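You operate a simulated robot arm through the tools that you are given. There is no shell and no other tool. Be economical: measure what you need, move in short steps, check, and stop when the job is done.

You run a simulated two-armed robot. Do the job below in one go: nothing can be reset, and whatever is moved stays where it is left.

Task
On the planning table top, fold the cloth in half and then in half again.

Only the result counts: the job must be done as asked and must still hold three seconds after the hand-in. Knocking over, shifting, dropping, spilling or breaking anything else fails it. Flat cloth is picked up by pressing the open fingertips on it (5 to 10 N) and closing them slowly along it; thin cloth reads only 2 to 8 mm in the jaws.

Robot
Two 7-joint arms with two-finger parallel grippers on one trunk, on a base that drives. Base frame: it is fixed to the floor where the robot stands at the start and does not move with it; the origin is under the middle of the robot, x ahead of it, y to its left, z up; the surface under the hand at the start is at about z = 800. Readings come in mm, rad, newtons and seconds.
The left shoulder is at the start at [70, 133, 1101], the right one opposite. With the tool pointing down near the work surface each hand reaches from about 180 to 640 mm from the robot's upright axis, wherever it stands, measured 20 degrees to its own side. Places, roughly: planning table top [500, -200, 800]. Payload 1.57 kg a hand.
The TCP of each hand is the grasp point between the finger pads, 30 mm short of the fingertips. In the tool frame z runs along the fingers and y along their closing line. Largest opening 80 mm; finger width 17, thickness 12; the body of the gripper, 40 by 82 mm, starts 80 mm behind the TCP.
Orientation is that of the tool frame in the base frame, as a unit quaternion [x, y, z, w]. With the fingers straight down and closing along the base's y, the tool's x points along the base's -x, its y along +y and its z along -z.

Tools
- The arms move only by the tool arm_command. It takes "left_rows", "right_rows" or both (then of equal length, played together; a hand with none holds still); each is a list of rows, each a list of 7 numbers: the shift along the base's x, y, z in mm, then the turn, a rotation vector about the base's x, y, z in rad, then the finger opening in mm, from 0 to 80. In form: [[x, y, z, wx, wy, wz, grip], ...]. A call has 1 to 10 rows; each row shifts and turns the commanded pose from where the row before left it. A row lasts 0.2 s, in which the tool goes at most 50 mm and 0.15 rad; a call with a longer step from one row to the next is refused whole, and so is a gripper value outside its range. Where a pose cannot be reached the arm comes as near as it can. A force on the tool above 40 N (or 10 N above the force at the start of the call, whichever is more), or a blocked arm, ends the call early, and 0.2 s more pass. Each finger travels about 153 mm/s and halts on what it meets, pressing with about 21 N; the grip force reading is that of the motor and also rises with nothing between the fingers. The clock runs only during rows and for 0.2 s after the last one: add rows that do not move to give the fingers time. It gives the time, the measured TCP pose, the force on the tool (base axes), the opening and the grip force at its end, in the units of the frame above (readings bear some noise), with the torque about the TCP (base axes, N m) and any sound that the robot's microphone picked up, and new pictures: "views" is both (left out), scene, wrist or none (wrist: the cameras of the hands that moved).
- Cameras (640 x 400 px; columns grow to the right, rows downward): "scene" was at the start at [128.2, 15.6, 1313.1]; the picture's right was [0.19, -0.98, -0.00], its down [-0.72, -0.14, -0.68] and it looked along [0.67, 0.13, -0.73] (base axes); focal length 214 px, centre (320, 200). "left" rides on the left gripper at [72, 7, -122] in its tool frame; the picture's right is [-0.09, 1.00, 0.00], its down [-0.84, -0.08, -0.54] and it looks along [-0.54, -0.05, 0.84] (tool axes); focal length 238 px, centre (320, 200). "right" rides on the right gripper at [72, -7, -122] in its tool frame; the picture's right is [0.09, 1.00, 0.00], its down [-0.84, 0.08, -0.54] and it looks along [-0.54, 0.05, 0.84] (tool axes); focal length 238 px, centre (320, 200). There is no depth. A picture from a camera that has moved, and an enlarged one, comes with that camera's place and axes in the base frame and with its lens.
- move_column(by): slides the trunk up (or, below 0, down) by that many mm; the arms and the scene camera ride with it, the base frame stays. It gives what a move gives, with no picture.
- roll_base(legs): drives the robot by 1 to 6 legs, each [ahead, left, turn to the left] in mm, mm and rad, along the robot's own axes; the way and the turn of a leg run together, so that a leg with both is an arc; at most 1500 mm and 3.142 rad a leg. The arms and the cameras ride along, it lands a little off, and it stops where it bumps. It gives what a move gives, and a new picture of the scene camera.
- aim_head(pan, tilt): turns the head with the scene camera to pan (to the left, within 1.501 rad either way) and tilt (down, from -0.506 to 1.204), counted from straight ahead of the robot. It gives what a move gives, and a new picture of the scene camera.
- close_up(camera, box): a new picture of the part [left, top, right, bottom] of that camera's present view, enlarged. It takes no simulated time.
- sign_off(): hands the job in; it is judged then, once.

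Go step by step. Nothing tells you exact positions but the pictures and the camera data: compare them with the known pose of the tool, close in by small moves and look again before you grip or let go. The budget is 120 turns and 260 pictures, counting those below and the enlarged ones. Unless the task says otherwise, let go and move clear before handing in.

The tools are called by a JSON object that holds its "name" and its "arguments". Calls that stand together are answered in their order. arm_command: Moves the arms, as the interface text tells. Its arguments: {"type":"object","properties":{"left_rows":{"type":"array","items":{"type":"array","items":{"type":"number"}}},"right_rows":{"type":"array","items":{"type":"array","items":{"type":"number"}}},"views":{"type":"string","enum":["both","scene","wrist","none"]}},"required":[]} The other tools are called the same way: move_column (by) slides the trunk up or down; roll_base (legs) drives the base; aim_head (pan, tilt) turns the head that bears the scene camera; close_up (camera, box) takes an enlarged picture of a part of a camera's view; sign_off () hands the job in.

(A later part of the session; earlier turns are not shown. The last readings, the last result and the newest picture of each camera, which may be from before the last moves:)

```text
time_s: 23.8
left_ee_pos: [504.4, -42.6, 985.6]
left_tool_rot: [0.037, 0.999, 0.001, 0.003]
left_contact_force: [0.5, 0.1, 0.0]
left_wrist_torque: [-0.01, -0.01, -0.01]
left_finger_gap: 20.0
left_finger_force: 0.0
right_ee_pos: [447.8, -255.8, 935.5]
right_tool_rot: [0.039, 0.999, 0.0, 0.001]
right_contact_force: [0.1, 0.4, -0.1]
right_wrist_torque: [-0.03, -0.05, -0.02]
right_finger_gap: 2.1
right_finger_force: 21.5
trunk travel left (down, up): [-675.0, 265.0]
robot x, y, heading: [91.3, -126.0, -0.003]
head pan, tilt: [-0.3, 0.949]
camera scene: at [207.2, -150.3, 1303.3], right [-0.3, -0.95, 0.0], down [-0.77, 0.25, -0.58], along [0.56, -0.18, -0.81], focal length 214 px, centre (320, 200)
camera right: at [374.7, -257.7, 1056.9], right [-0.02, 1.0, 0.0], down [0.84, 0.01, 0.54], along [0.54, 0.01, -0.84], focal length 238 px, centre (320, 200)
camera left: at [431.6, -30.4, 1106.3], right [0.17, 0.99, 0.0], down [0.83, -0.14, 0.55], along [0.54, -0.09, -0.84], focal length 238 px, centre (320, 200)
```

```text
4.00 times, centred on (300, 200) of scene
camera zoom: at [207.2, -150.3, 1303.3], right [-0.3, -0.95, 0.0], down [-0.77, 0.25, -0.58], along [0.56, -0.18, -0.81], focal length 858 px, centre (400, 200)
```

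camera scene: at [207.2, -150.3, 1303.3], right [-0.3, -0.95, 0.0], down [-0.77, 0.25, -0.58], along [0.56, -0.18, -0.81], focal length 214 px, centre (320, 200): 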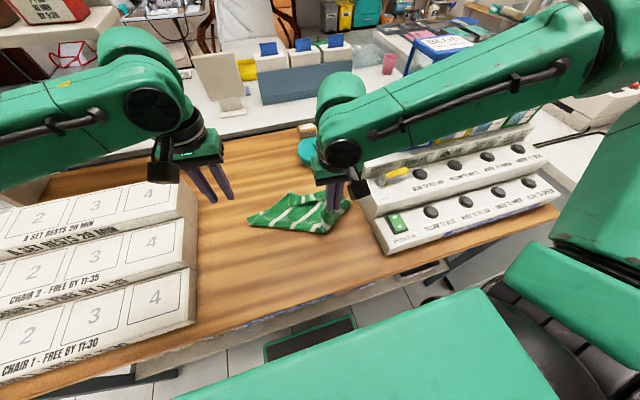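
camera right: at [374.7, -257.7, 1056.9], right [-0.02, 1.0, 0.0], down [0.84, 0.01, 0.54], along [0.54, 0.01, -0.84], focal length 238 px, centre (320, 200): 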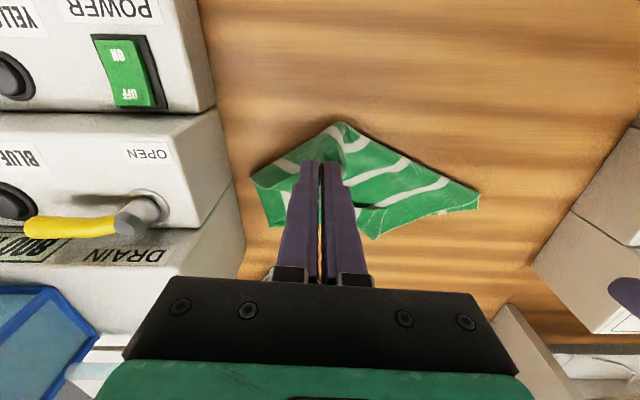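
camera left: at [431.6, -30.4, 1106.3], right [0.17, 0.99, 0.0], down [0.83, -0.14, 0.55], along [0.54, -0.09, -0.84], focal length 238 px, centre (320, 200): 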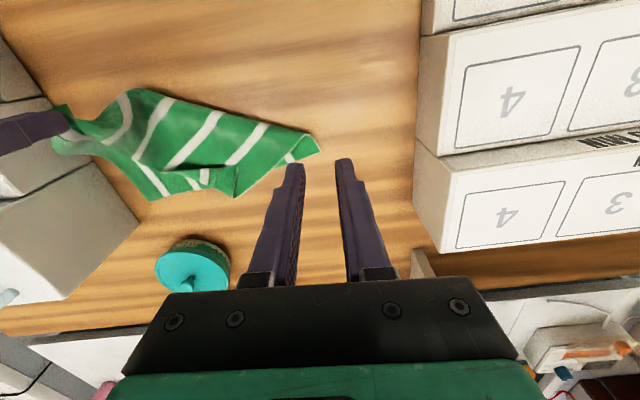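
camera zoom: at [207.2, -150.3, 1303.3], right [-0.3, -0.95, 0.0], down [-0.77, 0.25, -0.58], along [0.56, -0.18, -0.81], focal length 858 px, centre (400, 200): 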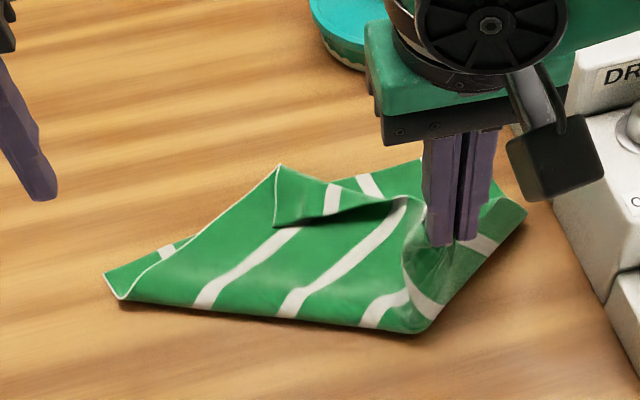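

The cloth is lying half folded with its left part flopped over, and the right hand still holds the near-right corner. I'll back the base up to draw that corner toward its original place.

{"name": "roll_base", "arguments": {"legs": [[-40, 0, 0], [-40, 0, 0]]}}

{"name": "arm_command", "arguments": {"left_rows": [[-10, 0, 0, 0, 0, 0, 20], [-10, 0, 0, 0, 0, 0, 20], [-10, 0, 0, 0, 0, 0, 20], [-10, 0, 0, 0, 0, 0, 20], [0, 0, 0, 0, 0, 0, 20]], "right_rows": [[0, -5, -20, 0, 0, 0, 0], [0, -5, -20, 0, 0, 0, 0], [-2, -5, -20, 0, 0, 0, 0], [-3, -5, -20, 0, 0, 0, 0], [0, 0, 0, 0, 0, 0, 0]]}}

```text
time_s: 25.2
left_ee_pos: [430.3, -40.3, 980.6]
left_tool_rot: [0.037, 0.999, 0.0, -0.002]
left_contact_force: [0.8, 0.4, -0.1]
left_wrist_torque: [0.0, 0.04, 0.01]
left_finger_gap: 20.2
left_finger_force: 0.1
right_ee_pos: [374.1, -255.0, 931.9]
right_tool_rot: [0.037, 0.999, 0.0, -0.003]
right_contact_force: [1.4, 0.3, 0.1]
right_wrist_torque: [-0.03, 0.03, 0.01]
right_finger_gap: 2.1
right_finger_force: 20.8
trunk travel left (down, up): [-675.0, 265.0]
robot x, y, heading: [11.7, -128.2, -0.006]
head pan, tilt: [-0.3, 0.949]
camera scene: at [134.8, -150.2, 1302.4], right [-0.3, -0.95, 0.0], down [-0.78, 0.24, -0.58], along [0.55, -0.17, -0.82], focal length 214 px, centre (320, 200)
```

scene: 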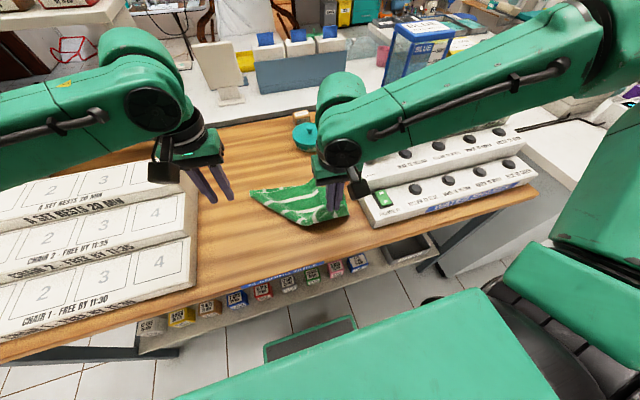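

```text
time_s: 26.4
left_ee_pos: [385.1, -40.8, 984.0]
left_tool_rot: [0.037, 0.999, 0.0, 0.0]
left_contact_force: [0.6, 0.1, 0.3]
left_wrist_torque: [0.03, -0.01, -0.01]
left_finger_gap: 19.8
left_finger_force: 0.0
right_ee_pos: [364.6, -274.5, 852.8]
right_tool_rot: [0.038, 0.999, -0.001, 0.0]
right_contact_force: [-0.4, -0.4, 0.2]
right_wrist_torque: [-0.02, 0.02, 0.0]
right_finger_gap: 2.2
right_finger_force: 21.0
trunk travel left (down, up): [-675.0, 265.0]
robot x, y, heading: [9.3, -131.1, -0.004]
head pan, tilt: [-0.3, 0.949]
camera scene: at [128.7, -150.1, 1303.1], right [-0.3, -0.95, 0.0], down [-0.78, 0.24, -0.58], along [0.56, -0.17, -0.81], focal length 214 px, centre (320, 200)
camera right: at [292.4, -277.0, 974.3], right [-0.02, 1.0, 0.0], down [0.84, 0.01, 0.54], along [0.54, 0.01, -0.84], focal length 238 px, centre (320, 200)
camera left: at [313.2, -29.1, 1105.3], right [0.17, 0.99, 0.0], down [0.83, -0.14, 0.54], along [0.53, -0.09, -0.84], focal length 238 px, centre (320, 200)
```

scene: 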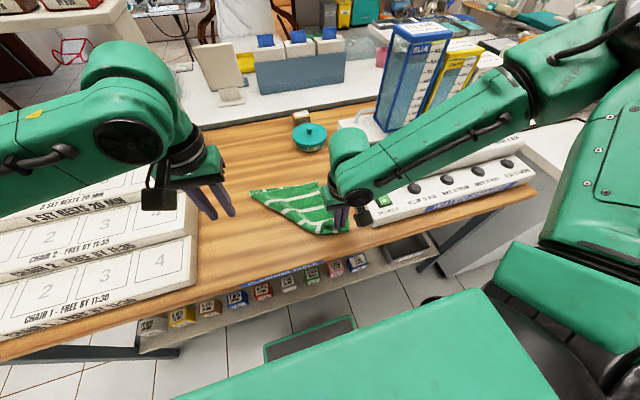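
right: 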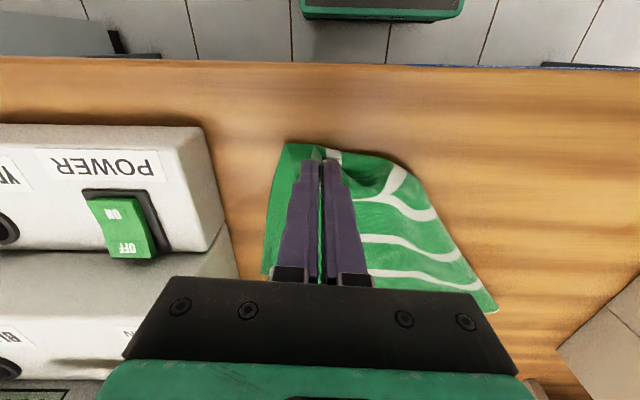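
left: 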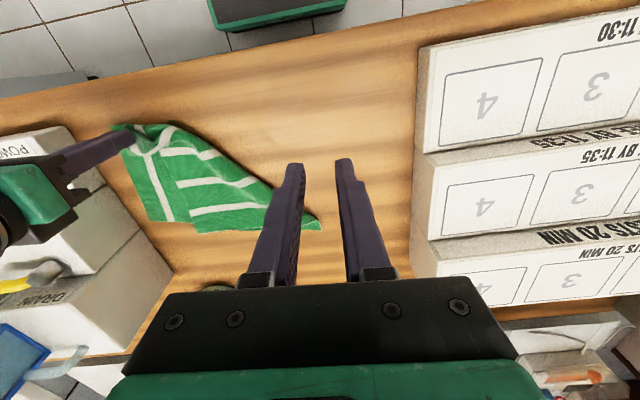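

{"name": "close_up", "arguments": {"camera": "left", "box": [80, 100, 340, 262]}}

{"name": "close_up", "arguments": {"camera": "scene", "box": [220, 150, 380, 250]}}

```text
2.46 times, centred on (210, 181) of left
camera zoom: at [313.2, -29.1, 1105.3], right [0.17, 0.99, 0.0], down [0.83, -0.14, 0.54], along [0.53, -0.09, -0.84], focal length 587 px, centre (591, 247)
```

zoom: 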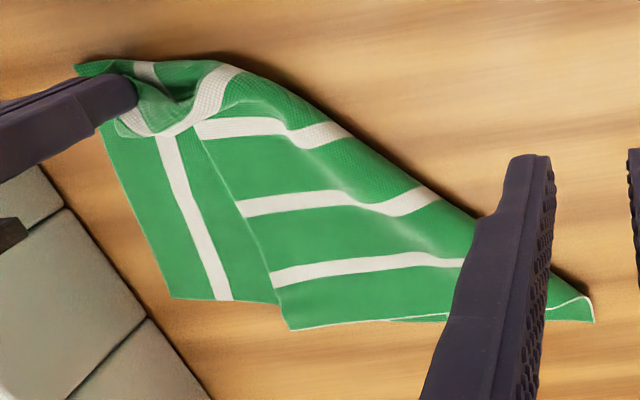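

```text
4.00 times, centred on (300, 200) of scene
camera zoom: at [128.7, -150.1, 1303.1], right [-0.3, -0.95, 0.0], down [-0.78, 0.24, -0.58], along [0.56, -0.17, -0.81], focal length 858 px, centre (400, 200)
```

zoom: 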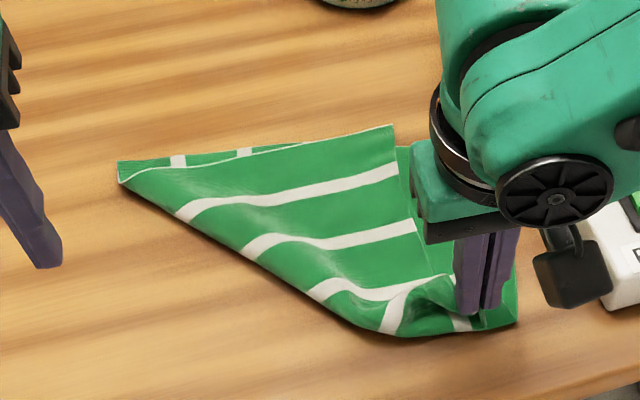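

The cloth is now a clean diagonal fold, with the near-left corner flopped over toward the far right. I'll set down and release the right corner, raise the right hand, then use the left hand to bring the flopped corner back.

{"name": "arm_command", "arguments": {"right_rows": [[-2, -2, -8, 0, 0, 0, 0], [-2, -2, -8, 0, 0, 0, 0], [0, 0, 0, 0, 0, 0, 8], [0, 0, 0, 0, 0, 0, 20], [0, 0, 0, 0, 0, 0, 26], [0, 0, 30, 0, 0, 0, 26], [0, 0, 40, 0, 0, 0, 26], [0, 0, 45, 0, 0, 0, 26], [0, 0, 45, 0, 0, 0, 26], [0, 0, 0, 0, 0, 0, 26]], "views": "wrist"}}

```text
time_s: 28.6
left_ee_pos: [387.7, -40.6, 983.6]
left_tool_rot: [0.036, 0.999, 0.0, 0.0]
left_contact_force: [-0.6, -0.9, 1.0]
left_wrist_torque: [-0.03, 0.03, -0.02]
left_finger_gap: 19.9
left_finger_force: 0.0
right_ee_pos: [359.2, -277.2, 997.2]
right_tool_rot: [0.038, 0.999, 0.002, 0.0]
right_contact_force: [0.8, 1.4, 0.4]
right_wrist_torque: [0.02, 0.04, 0.01]
right_finger_gap: 25.9
right_finger_force: 0.1
trunk travel left (down, up): [-675.0, 265.0]
robot x, y, heading: [9.7, -129.0, -0.014]
head pan, tilt: [-0.3, 0.949]
camera right: at [286.3, -279.4, 1118.0], right [-0.02, 1.0, 0.0], down [0.84, 0.01, 0.54], along [0.54, 0.01, -0.84], focal length 238 px, centre (320, 200)
```

right: 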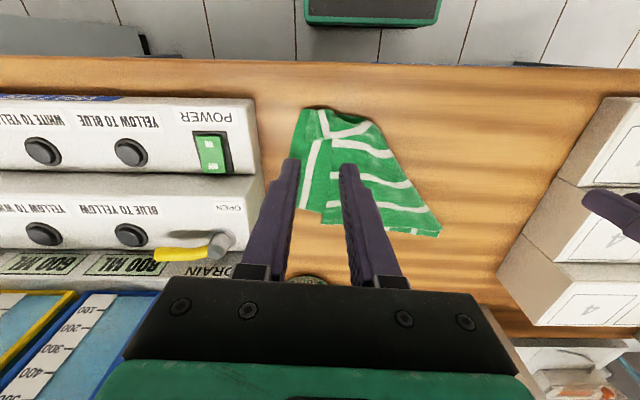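

{"name": "arm_command", "arguments": {"right_rows": [[0, 0, 30, 0, 0, 0, 26], [0, -10, 20, 0, 0, 0, 26]], "views": "none"}}

{"name": "roll_base", "arguments": {"legs": [[0, -60, 0]]}}

{"name": "arm_command", "arguments": {"left_rows": [[20, -10, 0, 0, 0, 0, 24], [25, -25, 0, 0, 0, 0, 24], [25, -25, 0, 0, 0, 0, 24], [25, -30, -10, 0, 0, 0, 24], [20, -30, -20, 0, 0, 0, 24], [10, -20, -20, 0, 0, 0, 24], [0, 0, 0, 0, 0, 0, 24]], "views": "both"}}

```text
time_s: 29.2
left_ee_pos: [385.7, -41.5, 983.6]
left_tool_rot: [0.037, 0.999, 0.001, 0.0]
left_contact_force: [-0.3, -0.7, -1.1]
left_wrist_torque: [0.01, 0.0, -0.01]
left_finger_gap: 20.1
left_finger_force: 0.1
right_ee_pos: [358.1, -290.1, 1050.2]
right_tool_rot: [0.037, 0.999, 0.001, 0.001]
right_contact_force: [0.0, 0.2, 0.0]
right_wrist_torque: [0.0, -0.02, -0.02]
right_finger_gap: 26.1
right_finger_force: 0.1
trunk travel left (down, up): [-675.0, 265.0]
robot x, y, heading: [7.4, -126.7, -0.004]
head pan, tilt: [-0.3, 0.949]
```

```text
time_s: 30.1
left_ee_pos: [385.3, -99.7, 984.1]
left_tool_rot: [0.037, 0.999, -0.001, 0.0]
left_contact_force: [0.2, 0.2, 0.2]
left_wrist_torque: [-0.02, 0.0, -0.01]
left_finger_gap: 20.1
left_finger_force: 0.2
right_ee_pos: [357.9, -347.9, 1049.6]
right_tool_rot: [0.038, 0.999, 0.0, 0.0]
right_contact_force: [-0.1, -0.4, -0.1]
right_wrist_torque: [0.02, 0.0, 0.01]
right_finger_gap: 26.2
right_finger_force: 0.1
trunk travel left (down, up): [-675.0, 265.0]
robot x, y, heading: [11.1, -188.0, -0.005]
head pan, tilt: [-0.3, 0.949]
camera scene: at [128.7, -208.2, 1303.1], right [-0.3, -0.95, 0.0], down [-0.78, 0.24, -0.58], along [0.56, -0.18, -0.81], focal length 214 px, centre (320, 200)
```

scene: 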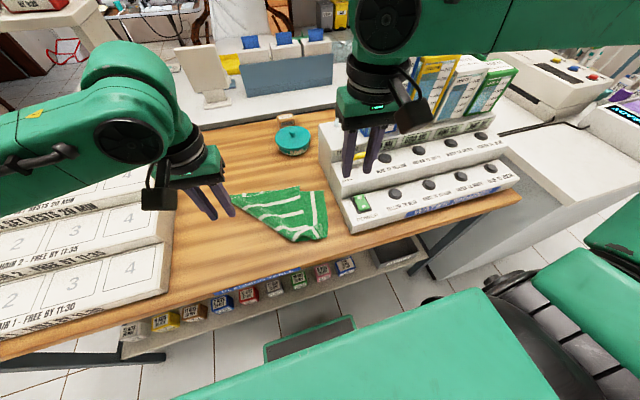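

```text
time_s: 31.8
left_ee_pos: [511.0, -241.5, 932.1]
left_tool_rot: [0.038, 0.999, 0.0, 0.0]
left_contact_force: [0.5, 1.2, 0.6]
left_wrist_torque: [-0.02, -0.01, 0.0]
left_finger_gap: 23.9
left_finger_force: 0.1
right_ee_pos: [357.8, -349.3, 1048.5]
right_tool_rot: [0.037, 0.999, 0.0, 0.0]
right_contact_force: [0.4, 0.0, -0.3]
right_wrist_torque: [-0.02, 0.02, 0.0]
right_finger_gap: 26.1
right_finger_force: 0.1
trunk travel left (down, up): [-675.0, 265.0]
robot x, y, heading: [9.5, -186.7, -0.005]
head pan, tilt: [-0.3, 0.949]
camera scene: at [128.5, -210.3, 1303.1], right [-0.3, -0.95, 0.0], down [-0.78, 0.24, -0.58], along [0.56, -0.17, -0.81], focal length 214 px, centre (320, 200)
camera left: at [439.0, -230.2, 1054.1], right [0.16, 0.99, 0.0], down [0.83, -0.14, 0.54], along [0.53, -0.09, -0.84], focal length 238 px, centre (320, 200)
```

scene: 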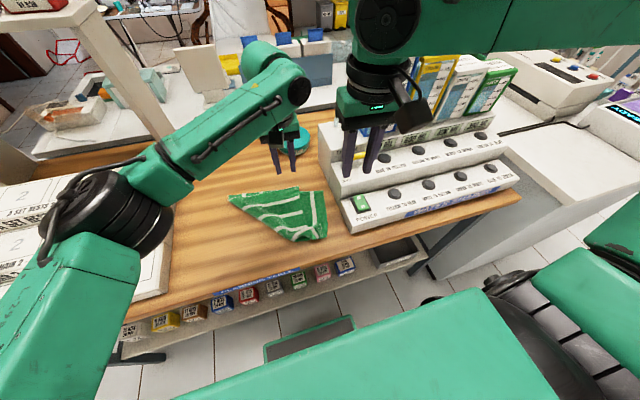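
left: 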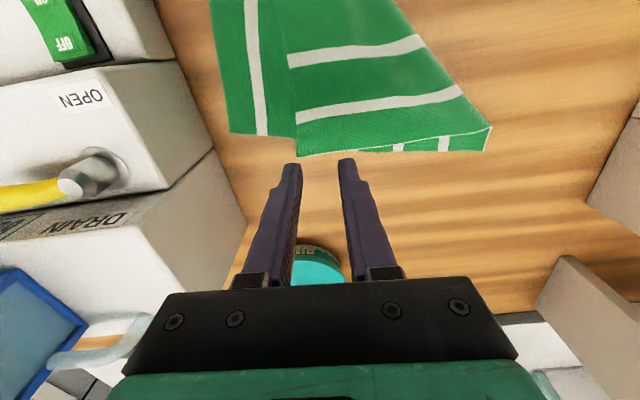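

The flopped corner is at about (538,-274) and overhangs the layer beneath by some 20 mm, so I can grip a single layer there. I'll lower the left hand onto it.

{"name": "arm_command", "arguments": {"left_rows": [[10, -5, -15, 0, 0, 0, 20], [8, -5, -20, 0, 0, 0, 20], [3, -1, -20, 0, 0, 0, 20], [0, 0, -20, 0, 0, 0, 20], [0, 0, -16, 0, 0, 0, 20], [0, 0, 0, 0, 0, 0, 20]], "views": "wrist"}}

```text
time_s: 33.1
left_ee_pos: [532.7, -253.7, 842.0]
left_tool_rot: [0.036, 0.999, 0.001, 0.0]
left_contact_force: [-0.5, -0.2, -0.2]
left_wrist_torque: [-0.02, 0.01, 0.0]
left_finger_gap: 20.0
left_finger_force: 0.1
right_ee_pos: [357.6, -350.0, 1048.4]
right_tool_rot: [0.038, 0.999, 0.0, 0.0]
right_contact_force: [-0.9, 0.2, -0.2]
right_wrist_torque: [0.02, 0.0, -0.01]
right_finger_gap: 25.9
right_finger_force: 0.0
trunk travel left (down, up): [-675.0, 265.0]
robot x, y, heading: [13.3, -192.5, -0.005]
head pan, tilt: [-0.3, 0.949]
camera left: at [459.7, -240.9, 963.9], right [0.16, 0.99, 0.0], down [0.83, -0.14, 0.54], along [0.53, -0.09, -0.84], focal length 238 px, centre (320, 200)
```

left: 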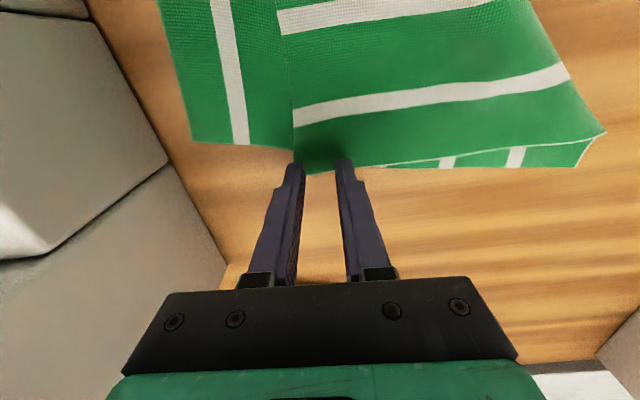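

{"name": "arm_command", "arguments": {"left_rows": [[-4, 4, -4, 0, 0, 0, 20], [0, 0, -4, 0, 0, 0, 20], [0, 0, -2, 0, 0, 0, 20], [0, 0, 0, 0, 0, 0, 20]], "views": "wrist"}}

```text
time_s: 34.1
left_ee_pos: [527.4, -247.9, 832.6]
left_tool_rot: [0.037, 0.999, 0.0, 0.0]
left_contact_force: [1.1, 0.5, 1.4]
left_wrist_torque: [-0.01, -0.01, -0.02]
left_finger_gap: 20.3
left_finger_force: 0.1
right_ee_pos: [357.9, -350.9, 1048.2]
right_tool_rot: [0.037, 0.999, 0.0, 0.0]
right_contact_force: [0.5, -0.2, 0.4]
right_wrist_torque: [0.02, 0.0, -0.01]
right_finger_gap: 26.2
right_finger_force: 0.2
trunk travel left (down, up): [-675.0, 265.0]
robot x, y, heading: [9.7, -188.9, -0.002]
head pan, tilt: [-0.3, 0.949]
camera left: at [455.8, -236.6, 954.1], right [0.16, 0.99, 0.0], down [0.83, -0.14, 0.54], along [0.54, -0.09, -0.84], focal length 238 px, centre (320, 200)
```

left: 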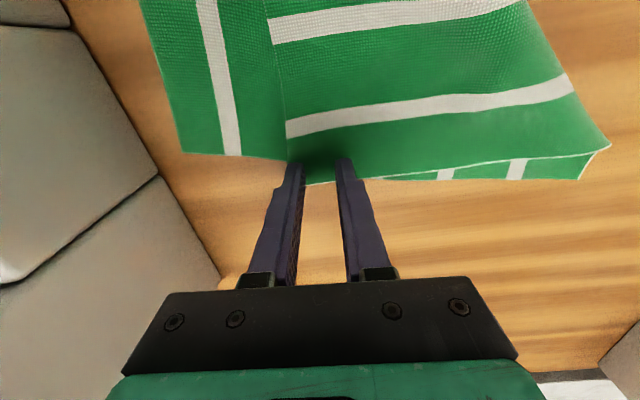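

Both tips are over the overhanging flap. I'll press and look for contact.

{"name": "arm_command", "arguments": {"left_rows": [[0, 0, -0.6, 0, 0, 0, 20], [0, 0, -0.5, 0, 0, 0, 20], [0, 0, 0, 0, 0, 0, 20]], "views": "none"}}

```text
time_s: 35.0
left_ee_pos: [526.9, -247.3, 832.9]
left_tool_rot: [0.037, 0.999, 0.001, 0.001]
left_contact_force: [2.6, 1.8, 7.4]
left_wrist_torque: [0.05, -0.03, -0.04]
left_finger_gap: 20.1
left_finger_force: 0.0
right_ee_pos: [356.9, -349.1, 1048.2]
right_tool_rot: [0.038, 0.999, 0.0, 0.001]
right_contact_force: [-0.2, 0.5, 0.0]
right_wrist_torque: [0.04, -0.04, -0.01]
right_finger_gap: 26.1
right_finger_force: 0.1
trunk travel left (down, up): [-675.0, 265.0]
robot x, y, heading: [9.9, -187.3, -0.001]
head pan, tilt: [-0.3, 0.949]
```

{"name": "arm_command", "arguments": {"left_rows": [[0, 0, 0, 0, 0, 0, 17], [0, 0, 0, 0, 0, 0, 14], [0, 0, 0, 0, 0, 0, 11], [0, 0, 0, 0, 0, 0, 8], [0, 0, 0, 0, 0, 0, 5], [0, 0, 0, 0, 0, 0, 2], [0, 0, 0, 0, 0, 0, 0], [0, 0, 0, 0, 0, 0, 0], [0, 0, 10, 0, 0, 0, 0], [0, 0, 15, 0, 0, 0, 0]], "views": "both"}}

```text
time_s: 37.1
left_ee_pos: [527.5, -246.6, 855.9]
left_tool_rot: [0.036, 0.999, 0.0, 0.0]
left_contact_force: [0.3, 0.4, 0.9]
left_wrist_torque: [0.02, -0.02, 0.04]
left_finger_gap: 1.2
left_finger_force: 21.2
right_ee_pos: [356.8, -349.0, 1048.2]
right_tool_rot: [0.037, 0.999, 0.0, 0.001]
right_contact_force: [0.0, 0.0, -0.2]
right_wrist_torque: [0.02, 0.03, 0.03]
right_finger_gap: 26.1
right_finger_force: 0.2
trunk travel left (down, up): [-675.0, 265.0]
robot x, y, heading: [7.7, -189.1, -0.006]
head pan, tilt: [-0.3, 0.949]
camera scene: at [128.0, -211.0, 1303.1], right [-0.3, -0.95, 0.0], down [-0.78, 0.24, -0.58], along [0.56, -0.17, -0.81], focal length 214 px, centre (320, 200)
camera left: at [454.4, -235.1, 977.1], right [0.16, 0.99, 0.0], down [0.83, -0.14, 0.54], along [0.53, -0.09, -0.84], focal length 238 px, centre (320, 200)
```

scene: 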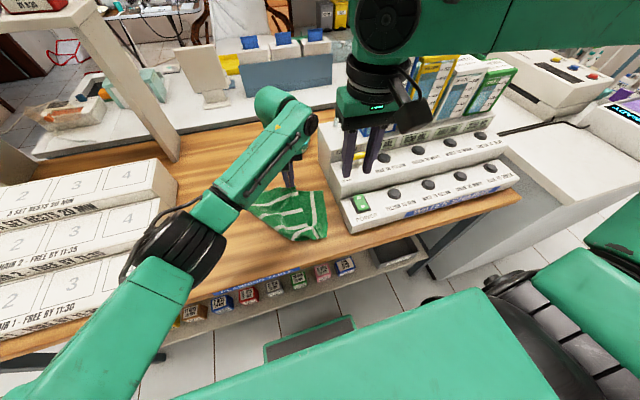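
left: 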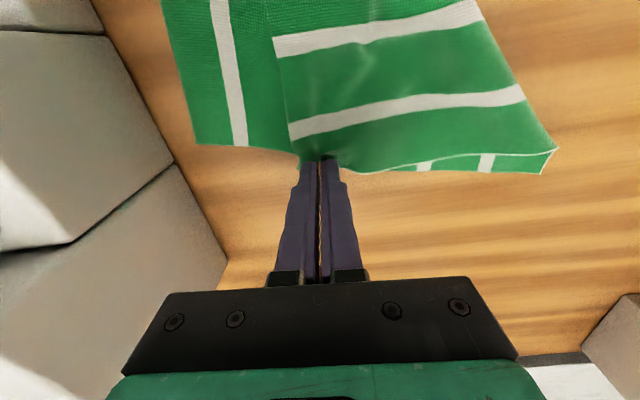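

{"name": "arm_command", "arguments": {"left_rows": [[-5, 5, 20, 0, 0, 0, 0], [-8, 8, 20, 0, 0, 0, 0], [-10, 10, 20, 0, 0, 0, 0], [-12, 12, 20, 0, 0, 0, 0], [0, 0, 0, 0, 0, 0, 0]], "views": "wrist"}}

```text
time_s: 38.4
left_ee_pos: [490.4, -214.4, 936.5]
left_tool_rot: [0.037, 0.999, 0.001, 0.0]
left_contact_force: [0.2, 0.6, 0.0]
left_wrist_torque: [0.0, -0.03, 0.02]
left_finger_gap: 1.1
left_finger_force: 21.2
right_ee_pos: [358.0, -349.8, 1048.4]
right_tool_rot: [0.037, 0.999, 0.0, 0.0]
right_contact_force: [0.3, -0.5, -0.2]
right_wrist_torque: [-0.02, -0.02, 0.0]
right_finger_gap: 26.1
right_finger_force: 0.1
trunk travel left (down, up): [-675.0, 265.0]
robot x, y, heading: [10.7, -188.4, -0.006]
head pan, tilt: [-0.3, 0.949]
camera left: at [418.8, -202.6, 1058.5], right [0.16, 0.99, 0.0], down [0.83, -0.14, 0.54], along [0.53, -0.09, -0.84], focal length 238 px, centre (320, 200)
```

left: 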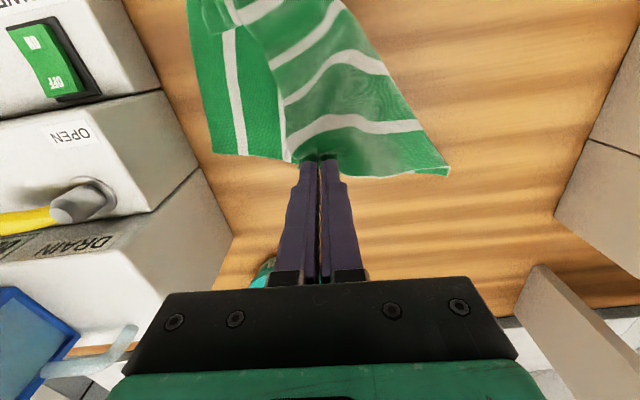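

The flap lifts cleanly. I'll carry this corner back over to the near left.

{"name": "arm_command", "arguments": {"left_rows": [[-12, 18, 8, 0, 0, 0, 0], [-12, 20, 8, 0, 0, 0, 0], [-14, 20, 0, 0, 0, 0, 0], [-14, 20, 0, 0, 0, 0, 0], [-14, 20, -5, 0, 0, 0, 0], [-14, 20, -10, 0, 0, 0, 0], [-14, 18, -15, 0, 0, 0, 0], [-14, 14, -15, 0, 0, 0, 0], [-6, 10, -15, 0, 0, 0, 0], [0, 0, 0, 0, 0, 0, 0]], "views": "both"}}

```text
time_s: 40.5
left_ee_pos: [377.6, -56.2, 891.1]
left_tool_rot: [0.037, 0.999, 0.0, 0.0]
left_contact_force: [0.3, 0.3, 0.3]
left_wrist_torque: [-0.02, -0.01, 0.02]
left_finger_gap: 1.4
left_finger_force: 20.9
right_ee_pos: [358.2, -350.5, 1049.6]
right_tool_rot: [0.038, 0.999, -0.001, 0.0]
right_contact_force: [0.5, -0.2, 0.1]
right_wrist_torque: [0.03, 0.01, -0.02]
right_finger_gap: 26.1
right_finger_force: 0.2
trunk travel left (down, up): [-675.0, 265.0]
robot x, y, heading: [9.0, -190.1, -0.009]
head pan, tilt: [-0.3, 0.949]
camera scene: at [128.8, -211.2, 1303.1], right [-0.3, -0.95, 0.0], down [-0.78, 0.24, -0.58], along [0.56, -0.17, -0.81], focal length 214 px, centre (320, 200)
camera left: at [305.3, -44.5, 1013.5], right [0.16, 0.99, 0.0], down [0.83, -0.14, 0.54], along [0.53, -0.09, -0.84], focal length 238 px, centre (320, 200)
```

scene: 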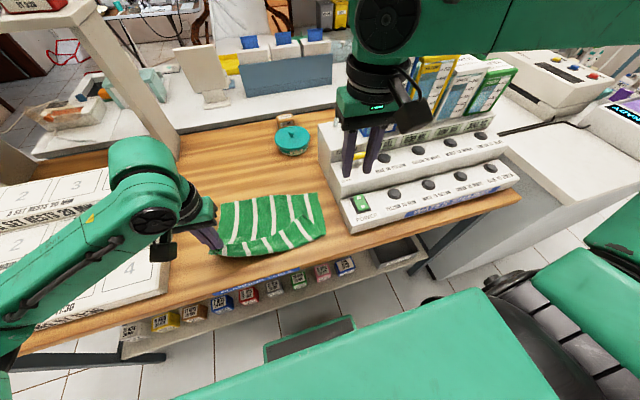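
left: 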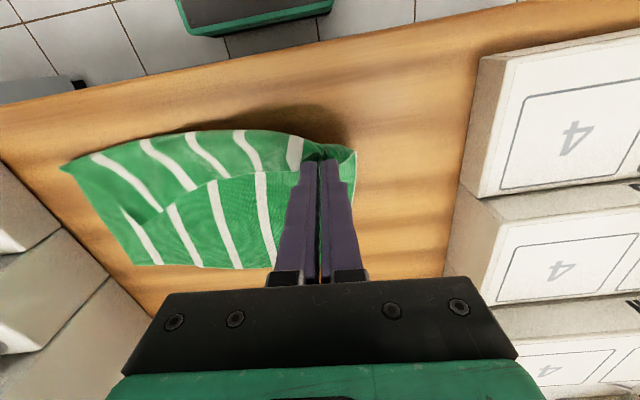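

The cloth is mostly unfolded and the left hand holds its corner. I'll lower the left hand and bring the right hand to the near-right corner.

{"name": "arm_command", "arguments": {"left_rows": [[-3, 3, -15, 0, 0, 0, 0], [-3, 3, -15, 0, 0, 0, 0], [0, 2, -15, 0, 0, 0, 0], [0, 0, -5, 0, 0, 0, 0], [0, 0, 0, 0, 0, 0, 0]], "right_rows": [[4, 15, -25, 0, 0, 0, 26], [4, 15, -25, 0, 0, 0, 26], [4, 15, -25, 0, 0, 0, 26], [0, 15, -25, 0, 0, 0, 26], [0, 5, -20, 0, 0, 0, 26]], "views": "both"}}

```text
time_s: 41.8
left_ee_pos: [373.5, -45.5, 842.1]
left_tool_rot: [0.036, 0.999, 0.0, 0.0]
left_contact_force: [0.6, -0.4, 0.1]
left_wrist_torque: [-0.02, -0.02, 0.05]
left_finger_gap: 1.2
left_finger_force: 20.5
right_ee_pos: [371.7, -287.8, 928.7]
right_tool_rot: [0.038, 0.999, 0.0, 0.0]
right_contact_force: [-0.7, -0.1, -0.2]
right_wrist_torque: [0.0, 0.02, -0.02]
right_finger_gap: 26.2
right_finger_force: 0.1
trunk travel left (down, up): [-675.0, 265.0]
robot x, y, heading: [9.6, -188.4, -0.005]
head pan, tilt: [-0.3, 0.949]
camera scene: at [129.3, -211.4, 1303.0], right [-0.3, -0.95, 0.0], down [-0.78, 0.24, -0.58], along [0.55, -0.17, -0.81], focal length 214 px, centre (320, 200)
camera right: at [297.8, -288.9, 1050.2], right [-0.02, 1.0, 0.0], down [0.84, 0.01, 0.54], along [0.54, 0.01, -0.84], focal length 238 px, centre (320, 200)
camera left: at [301.3, -34.6, 963.3], right [0.17, 0.99, 0.0], down [0.83, -0.14, 0.54], along [0.53, -0.09, -0.84], focal length 238 px, centre (320, 200)
```

scene: 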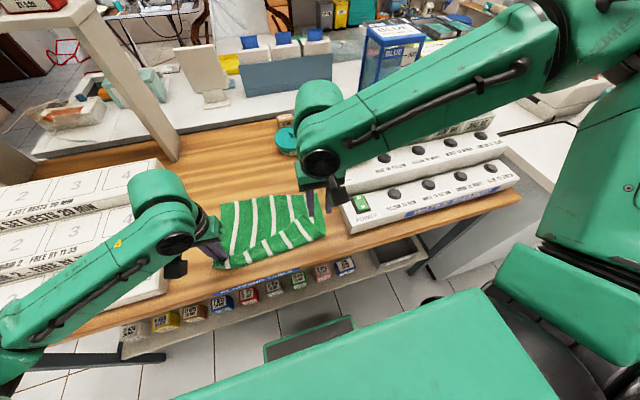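
right: 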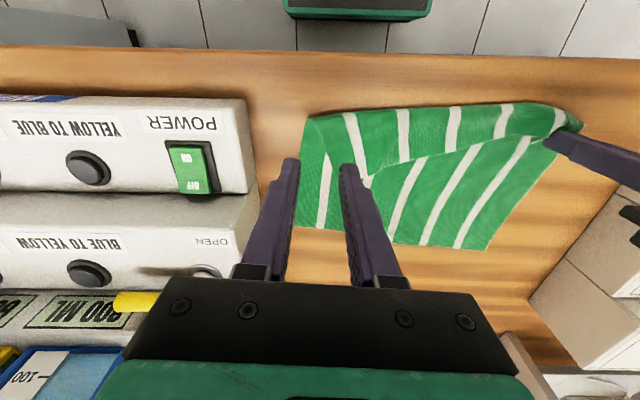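
left: 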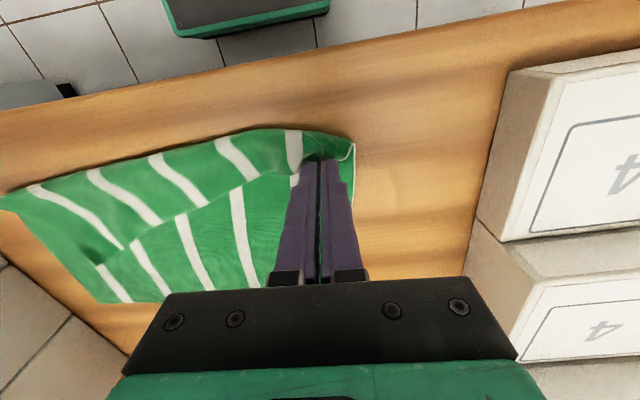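

I'll put the right hand over the near-right corner.

{"name": "arm_command", "arguments": {"right_rows": [[-4, 5, -25, 0, 0, 0, 26], [-2, 4, -25, 0, 0, 0, 26], [-1, 2, -20, 0, 0, 0, 26], [0, 0, -15, 0, 0, 0, 26], [0, 0, 0, 0, 0, 0, 26]], "views": "wrist"}}

```text
time_s: 43.0
left_ee_pos: [373.8, -46.6, 842.6]
left_tool_rot: [0.036, 0.999, 0.001, 0.0]
left_contact_force: [-0.5, -0.3, 0.2]
left_wrist_torque: [-0.01, -0.04, 0.03]
left_finger_gap: 1.3
left_finger_force: 20.3
right_ee_pos: [361.4, -275.0, 843.7]
right_tool_rot: [0.037, 0.999, 0.001, 0.0]
right_contact_force: [0.3, -0.7, -0.5]
right_wrist_torque: [-0.01, -0.02, 0.01]
right_finger_gap: 26.0
right_finger_force: 0.0
trunk travel left (down, up): [-675.0, 265.0]
robot x, y, heading: [10.0, -191.5, -0.004]
head pan, tilt: [-0.3, 0.949]
camera right: at [288.9, -277.3, 964.8], right [-0.02, 1.0, 0.0], down [0.84, 0.01, 0.54], along [0.54, 0.01, -0.84], focal length 238 px, centre (320, 200)
```

right: 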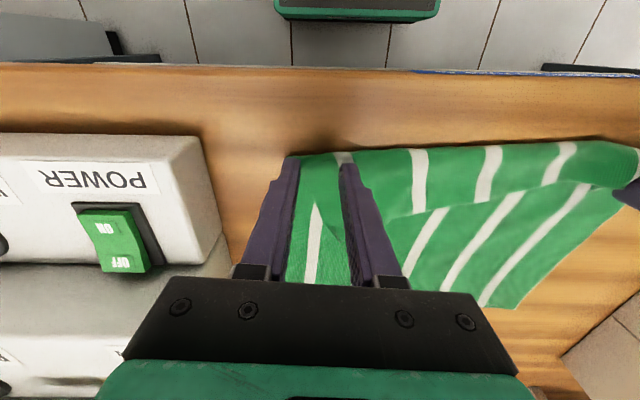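

{"name": "arm_command", "arguments": {"right_rows": [[1, 0, -5, 0, 0, 0, 26], [0, 0, -4, 0, 0, 0, 26], [0, 0, -2, 0, 0, 0, 26], [0, 0, -1, 0, 0, 0, 26], [0, 0, 0, 0, 0, 0, 26]], "views": "none"}}

```text
time_s: 44.1
left_ee_pos: [372.3, -45.5, 843.0]
left_tool_rot: [0.037, 0.999, -0.001, -0.001]
left_contact_force: [-0.5, 0.1, -0.5]
left_wrist_torque: [-0.02, 0.01, 0.03]
left_finger_gap: 1.3
left_finger_force: 21.4
right_ee_pos: [363.4, -273.8, 830.5]
right_tool_rot: [0.037, 0.999, 0.0, 0.001]
right_contact_force: [1.4, -0.2, 11.1]
right_wrist_torque: [-0.14, -0.02, 0.01]
right_finger_gap: 26.0
right_finger_force: 0.0
trunk travel left (down, up): [-675.0, 265.0]
robot x, y, heading: [7.7, -190.7, -0.001]
head pan, tilt: [-0.3, 0.949]
```

Pressing at about 11 N, I'll close slowly and lift a little.

{"name": "arm_command", "arguments": {"right_rows": [[0, 0, 0, 0, 0, 0, 22], [0, 0, 0, 0, 0, 0, 18], [0, 0, 0, 0, 0, 0, 14], [0, 0, 0, 0, 0, 0, 10], [0, 0, 0, 0, 0, 0, 6], [0, 0, 0, 0, 0, 0, 3], [0, 0, 0, 0, 0, 0, 0], [0, 0, 0, 0, 0, 0, 0], [0, 2, 12, 0, 0, 0, 0], [0, 0, 0, 0, 0, 0, 0]], "views": "wrist"}}

```text
time_s: 46.4
left_ee_pos: [372.4, -45.5, 841.5]
left_tool_rot: [0.036, 0.999, -0.001, 0.0]
left_contact_force: [-0.9, 0.4, 0.4]
left_wrist_torque: [0.02, 0.01, 0.01]
left_finger_gap: 1.2
left_finger_force: 21.1
right_ee_pos: [363.3, -273.7, 843.0]
right_tool_rot: [0.037, 0.999, 0.0, -0.001]
right_contact_force: [0.7, 0.9, 0.3]
right_wrist_torque: [0.0, -0.05, -0.01]
right_finger_gap: 1.9
right_finger_force: 21.0
trunk travel left (down, up): [-675.0, 265.0]
robot x, y, heading: [9.4, -189.8, -0.007]
head pan, tilt: [-0.3, 0.949]
camera right: at [290.5, -275.4, 964.5], right [-0.02, 1.0, 0.0], down [0.84, 0.02, 0.54], along [0.54, 0.01, -0.84], focal length 238 px, centre (320, 200)
```

right: 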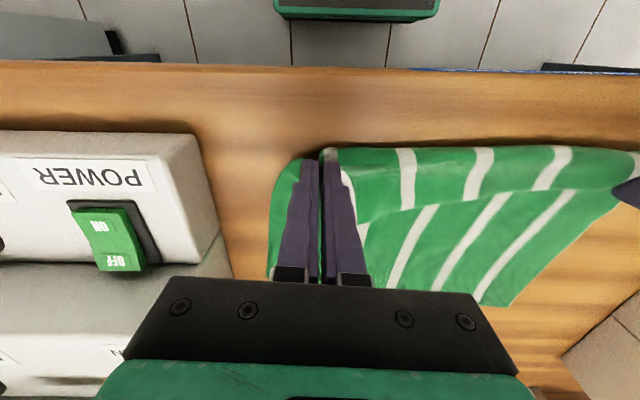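

Both near corners are held. I'll raise the near edge high so the cloth hangs and its pleats fall out.

{"name": "arm_command", "arguments": {"left_rows": [[8, 0, 20, 0, 0, 0, 0], [10, 0, 22, 0, 0, 0, 0], [10, 0, 22, 0, 0, 0, 0], [10, 0, 22, 0, 0, 0, 0], [10, 0, 22, 0, 0, 0, 0], [10, 0, 22, 0, 0, 0, 0], [10, 0, 20, 0, 0, 0, 0], [10, 0, 20, 0, 0, 0, 0], [0, 0, 0, 0, 0, 0, 0]], "right_rows": [[10, 0, 20, 0, 0, 0, 0], [11, 0, 22, 0, 0, 0, 0], [11, 0, 22, 0, 0, 0, 0], [11, 0, 22, 0, 0, 0, 0], [11, 0, 22, 0, 0, 0, 0], [11, 0, 22, 0, 0, 0, 0], [11, 0, 20, 0, 0, 0, 0], [10, 0, 20, 0, 0, 0, 0], [0, 0, 0, 0, 0, 0, 0]], "views": "scene"}}

```text
time_s: 48.4
left_ee_pos: [449.0, -45.3, 1012.6]
left_tool_rot: [0.036, 0.999, 0.001, -0.001]
left_contact_force: [0.1, -0.7, -0.1]
left_wrist_torque: [0.0, 0.0, 0.03]
left_finger_gap: 1.3
left_finger_force: 21.1
right_ee_pos: [449.4, -272.9, 1013.9]
right_tool_rot: [0.036, 0.999, 0.0, 0.0]
right_contact_force: [-0.1, -0.1, 0.2]
right_wrist_torque: [0.04, -0.02, 0.01]
right_finger_gap: 1.8
right_finger_force: 20.9
trunk travel left (down, up): [-675.0, 265.0]
robot x, y, heading: [7.8, -189.8, -0.007]
head pan, tilt: [-0.3, 0.949]
camera scene: at [128.5, -210.7, 1303.1], right [-0.3, -0.95, 0.0], down [-0.78, 0.24, -0.58], along [0.56, -0.17, -0.81], focal length 214 px, centre (320, 200)
```

scene: 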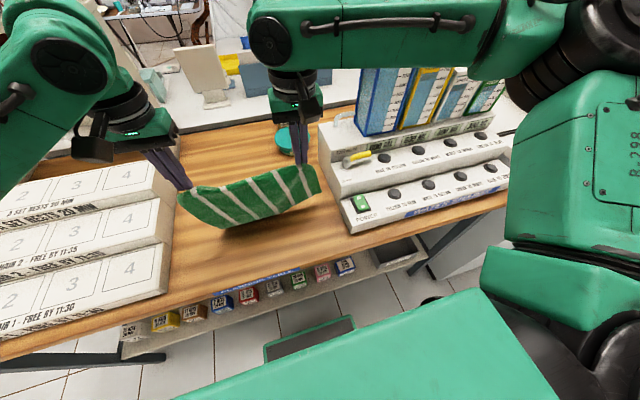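

The cloth hangs well. I'll continue up and forward until the far edge barely touches.

{"name": "arm_command", "arguments": {"left_rows": [[10, 0, 15, 0, 0, 0, 0], [15, 0, 15, 0, 0, 0, 0], [15, 0, 10, 0, 0, 0, 0], [15, 0, 10, 0, 0, 0, 0], [15, 0, 5, 0, 0, 0, 0], [15, 0, 0, 0, 0, 0, 0], [15, 0, 0, 0, 0, 0, 0], [0, 0, 0, 0, 0, 0, 0]], "right_rows": [[10, 0, 15, 0, 0, 0, 0], [15, 0, 15, 0, 0, 0, 0], [15, 0, 10, 0, 0, 0, 0], [15, 0, 10, 0, 0, 0, 0], [15, 0, 5, 0, 0, 0, 0], [15, 0, 0, 0, 0, 0, 0], [15, 0, 0, 0, 0, 0, 0], [0, 0, 0, 0, 0, 0, 0]], "views": "both"}}

```text
time_s: 50.1
left_ee_pos: [548.9, -46.2, 1067.8]
left_tool_rot: [0.037, 0.999, 0.0, 0.0]
left_contact_force: [0.1, -0.8, -0.4]
left_wrist_torque: [-0.02, -0.04, 0.02]
left_finger_gap: 0.0
left_finger_force: 20.7
right_ee_pos: [505.8, -317.2, 1052.7]
right_tool_rot: [0.038, 0.999, 0.002, 0.001]
right_contact_force: [-0.5, -0.4, -0.2]
right_wrist_torque: [0.01, -0.03, -0.02]
right_finger_gap: 1.6
right_finger_force: 21.5
right hand out of reach, approached as far as the arm can: row 2, 3, 4, 5, 6, 7
trunk travel left (down, up): [-675.0, 265.0]
robot x, y, heading: [9.8, -188.5, -0.001]
head pan, tilt: [-0.3, 0.949]
camera scene: at [128.3, -210.6, 1303.1], right [-0.3, -0.95, 0.0], down [-0.78, 0.24, -0.58], along [0.56, -0.17, -0.81], focal length 214 px, centre (320, 200)
camera right: at [432.6, -319.4, 1173.3], right [-0.02, 1.0, 0.0], down [0.84, 0.01, 0.54], along [0.54, 0.01, -0.84], focal length 238 px, centre (320, 200)
camera left: at [477.4, -33.8, 1189.1], right [0.16, 0.99, 0.0], down [0.83, -0.14, 0.54], along [0.54, -0.09, -0.84], focal length 238 px, centre (320, 200)
```

scene: 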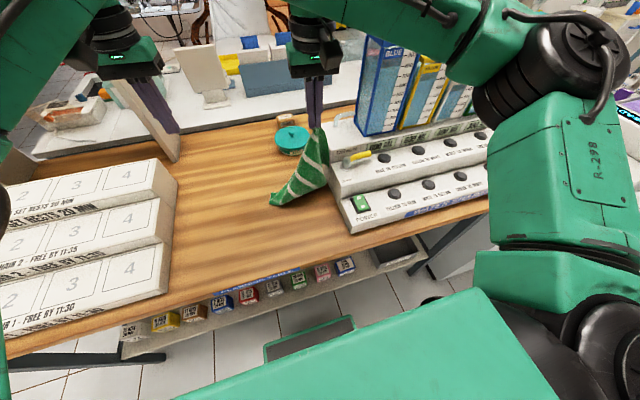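
right: 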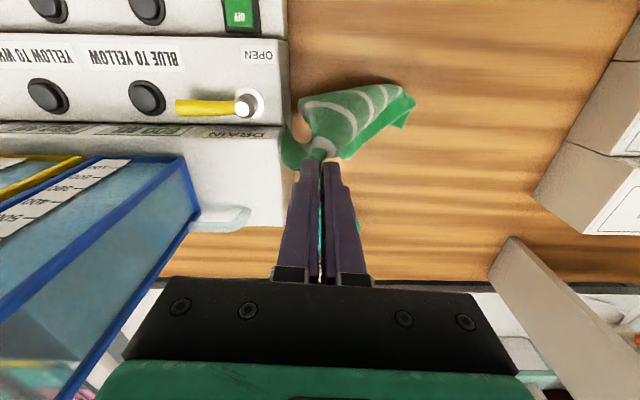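
left: 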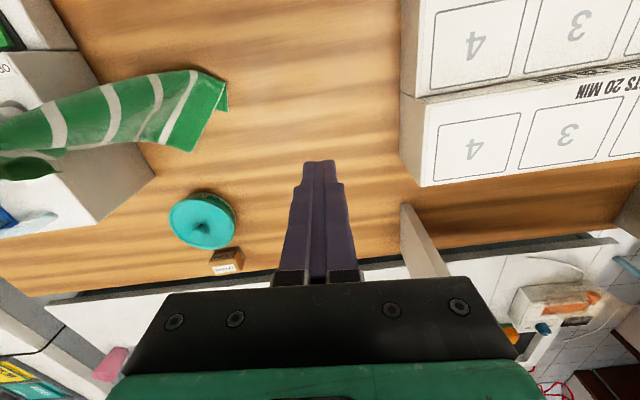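

The right arm again hit a reach limit high up, and the left grip slipped off. From now on I'll use the trunk for lifting and keep the arms low. First I'll lower the right corner back to the near right.

{"name": "arm_command", "arguments": {"left_rows": [[-10, 0, 0, 0, 0, 0, 20], [-10, 0, -5, 0, 0, 0, 20], [-10, 0, -10, 0, 0, 0, 20], [-10, 0, -10, 0, 0, 0, 20], [-10, 0, -10, 0, 0, 0, 20], [-10, 0, -10, 0, 0, 0, 20], [-10, 0, -10, 0, 0, 0, 20], [-10, 0, 0, 0, 0, 0, 20], [-10, 0, 0, 0, 0, 0, 20], [0, 0, 0, 0, 0, 0, 20]], "right_rows": [[-15, 5, -20, 0, 0, 0, 0], [-15, 5, -20, 0, 0, 0, 0], [-15, 5, -20, 0, 0, 0, 0], [-15, 5, -20, 0, 0, 0, 0], [-15, 5, -20, 0, 0, 0, 0], [-15, 5, -20, 0, 0, 0, 0], [-15, 3, -20, 0, 0, 0, 0], [-15, 0, -20, 0, 0, 0, 0], [-15, 0, -20, 0, 0, 0, 0], [0, 0, 0, 0, 0, 0, 0]], "views": "both"}}

```text
time_s: 52.4
left_ee_pos: [460.6, -45.6, 1012.5]
left_tool_rot: [0.037, 0.999, 0.0, 0.0]
left_contact_force: [-0.3, -0.4, -1.4]
left_wrist_torque: [0.0, 0.01, -0.04]
left_finger_gap: 20.1
left_finger_force: 0.2
right_ee_pos: [374.0, -288.2, 870.8]
right_tool_rot: [0.038, 0.999, 0.0, 0.001]
right_contact_force: [-0.1, 0.5, -0.3]
right_wrist_torque: [0.0, 0.0, -0.03]
right_finger_gap: 1.6
right_finger_force: 21.0
trunk travel left (down, up): [-675.0, 265.0]
robot x, y, heading: [9.0, -186.9, -0.003]
head pan, tilt: [-0.3, 0.949]
camera scene: at [129.0, -211.0, 1303.1], right [-0.3, -0.95, 0.0], down [-0.78, 0.24, -0.58], along [0.56, -0.17, -0.81], focal length 214 px, centre (320, 200)
camera right: at [300.3, -288.7, 992.4], right [-0.02, 1.0, 0.0], down [0.84, 0.01, 0.54], along [0.54, 0.01, -0.84], focal length 238 px, centre (320, 200)
camera left: at [389.0, -33.6, 1134.0], right [0.16, 0.99, 0.0], down [0.83, -0.14, 0.54], along [0.53, -0.09, -0.84], focal length 238 px, centre (320, 200)
```

scene: 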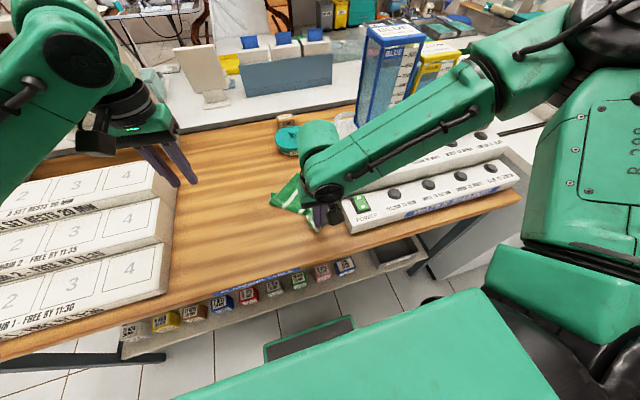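
right: 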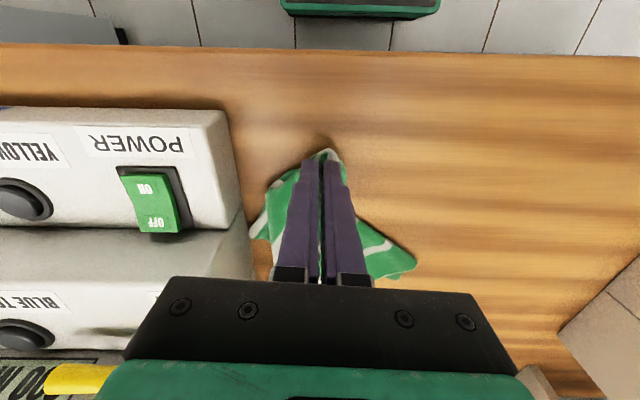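
left: 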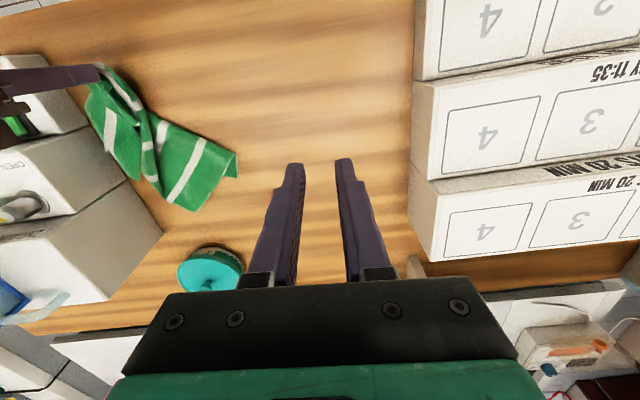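

{"name": "close_up", "arguments": {"camera": "left", "box": [40, 40, 280, 240]}}

```text
2.00 times, centred on (160, 140) of left
camera zoom: at [389.0, -33.6, 1134.0], right [0.16, 0.99, 0.0], down [0.83, -0.14, 0.54], along [0.53, -0.09, -0.84], focal length 477 px, centre (640, 320)
```

zoom: 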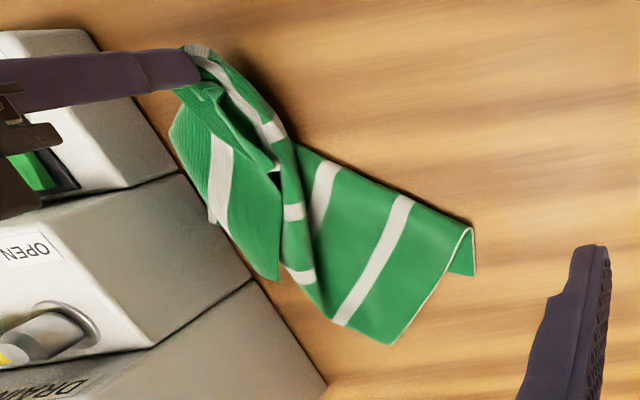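

The loose corner near (589,-285) is the best one to pick, but it is just out of the left hand's range. I'll drive forward 50 mm and bring the left hand over it.

{"name": "roll_base", "arguments": {"legs": [[50, 0, 0]]}}

{"name": "arm_command", "arguments": {"left_rows": [[10, -30, 0, 0, 0, 0, 24], [10, -35, 0, 0, 0, 0, 24], [10, -35, -10, 0, 0, 0.03, 24], [10, -35, -20, 0, 0, 0.03, 24], [0, -35, -20, 0, 0, 0.02, 24], [0, -35, -20, 0, 0, 0, 24], [0, -20, -10, 0, 0, 0, 24], [0, 0, 0, 0, 0, 0, 24]], "views": "both"}}

```text
time_s: 53.3
left_ee_pos: [508.2, -46.2, 1014.8]
left_tool_rot: [0.037, 0.999, 0.0, 0.001]
left_contact_force: [-0.4, 0.0, 0.2]
left_wrist_torque: [-0.02, 0.0, 0.0]
left_finger_gap: 19.8
left_finger_force: 0.0
right_ee_pos: [420.7, -287.8, 873.3]
right_tool_rot: [0.039, 0.999, 0.0, 0.002]
right_contact_force: [-0.3, 0.9, 0.0]
right_wrist_torque: [-0.01, -0.02, 0.01]
right_finger_gap: 1.7
right_finger_force: 21.5
trunk travel left (down, up): [-675.0, 265.0]
robot x, y, heading: [58.4, -185.5, -0.003]
head pan, tilt: [-0.3, 0.949]
camera scene: at [175.3, -211.5, 1303.4], right [-0.3, -0.95, 0.0], down [-0.77, 0.25, -0.58], along [0.56, -0.18, -0.81], focal length 214 px, centre (320, 200)
```

scene: 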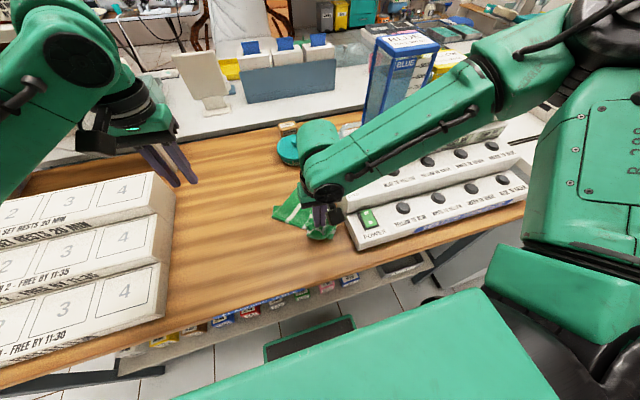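

```text
time_s: 55.1
left_ee_pos: [553.1, -271.3, 931.4]
left_tool_rot: [-0.003, 1.0, 0.0, 0.0]
left_contact_force: [0.9, 0.2, -0.2]
left_wrist_torque: [0.0, -0.01, -0.04]
left_finger_gap: 23.9
left_finger_force: 0.1
right_ee_pos: [421.5, -285.9, 871.3]
right_tool_rot: [0.038, 0.999, 0.0, 0.0]
right_contact_force: [0.4, 0.6, -0.1]
right_wrist_torque: [-0.02, 0.01, -0.03]
right_finger_gap: 1.9
right_finger_force: 21.2
trunk travel left (down, up): [-675.0, 265.0]
robot x, y, heading: [55.4, -186.4, -0.005]
head pan, tilt: [-0.3, 0.949]
camera scene: at [178.4, -210.9, 1303.1], right [-0.3, -0.95, 0.0], down [-0.78, 0.25, -0.58], along [0.55, -0.18, -0.81], focal length 214 px, centre (320, 200)
camera left: at [480.1, -265.2, 1053.7], right [0.09, 1.0, 0.0], down [0.84, -0.07, 0.54], along [0.54, -0.05, -0.84], focal length 238 px, centre (320, 200)
```

scene: 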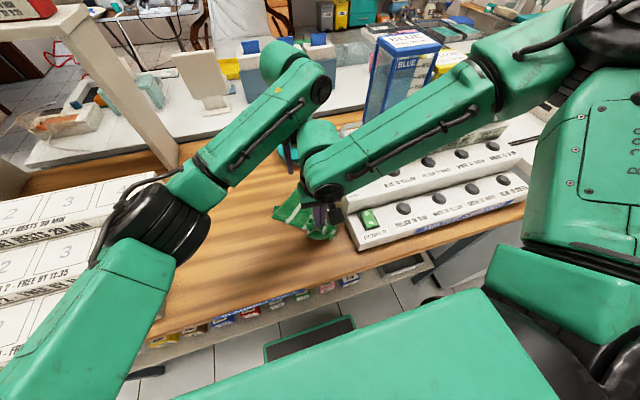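
left: 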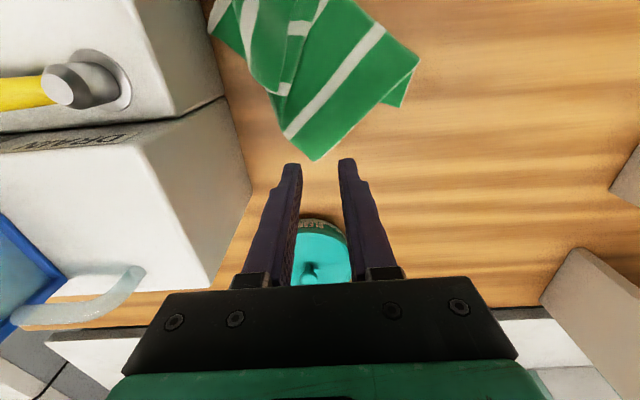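

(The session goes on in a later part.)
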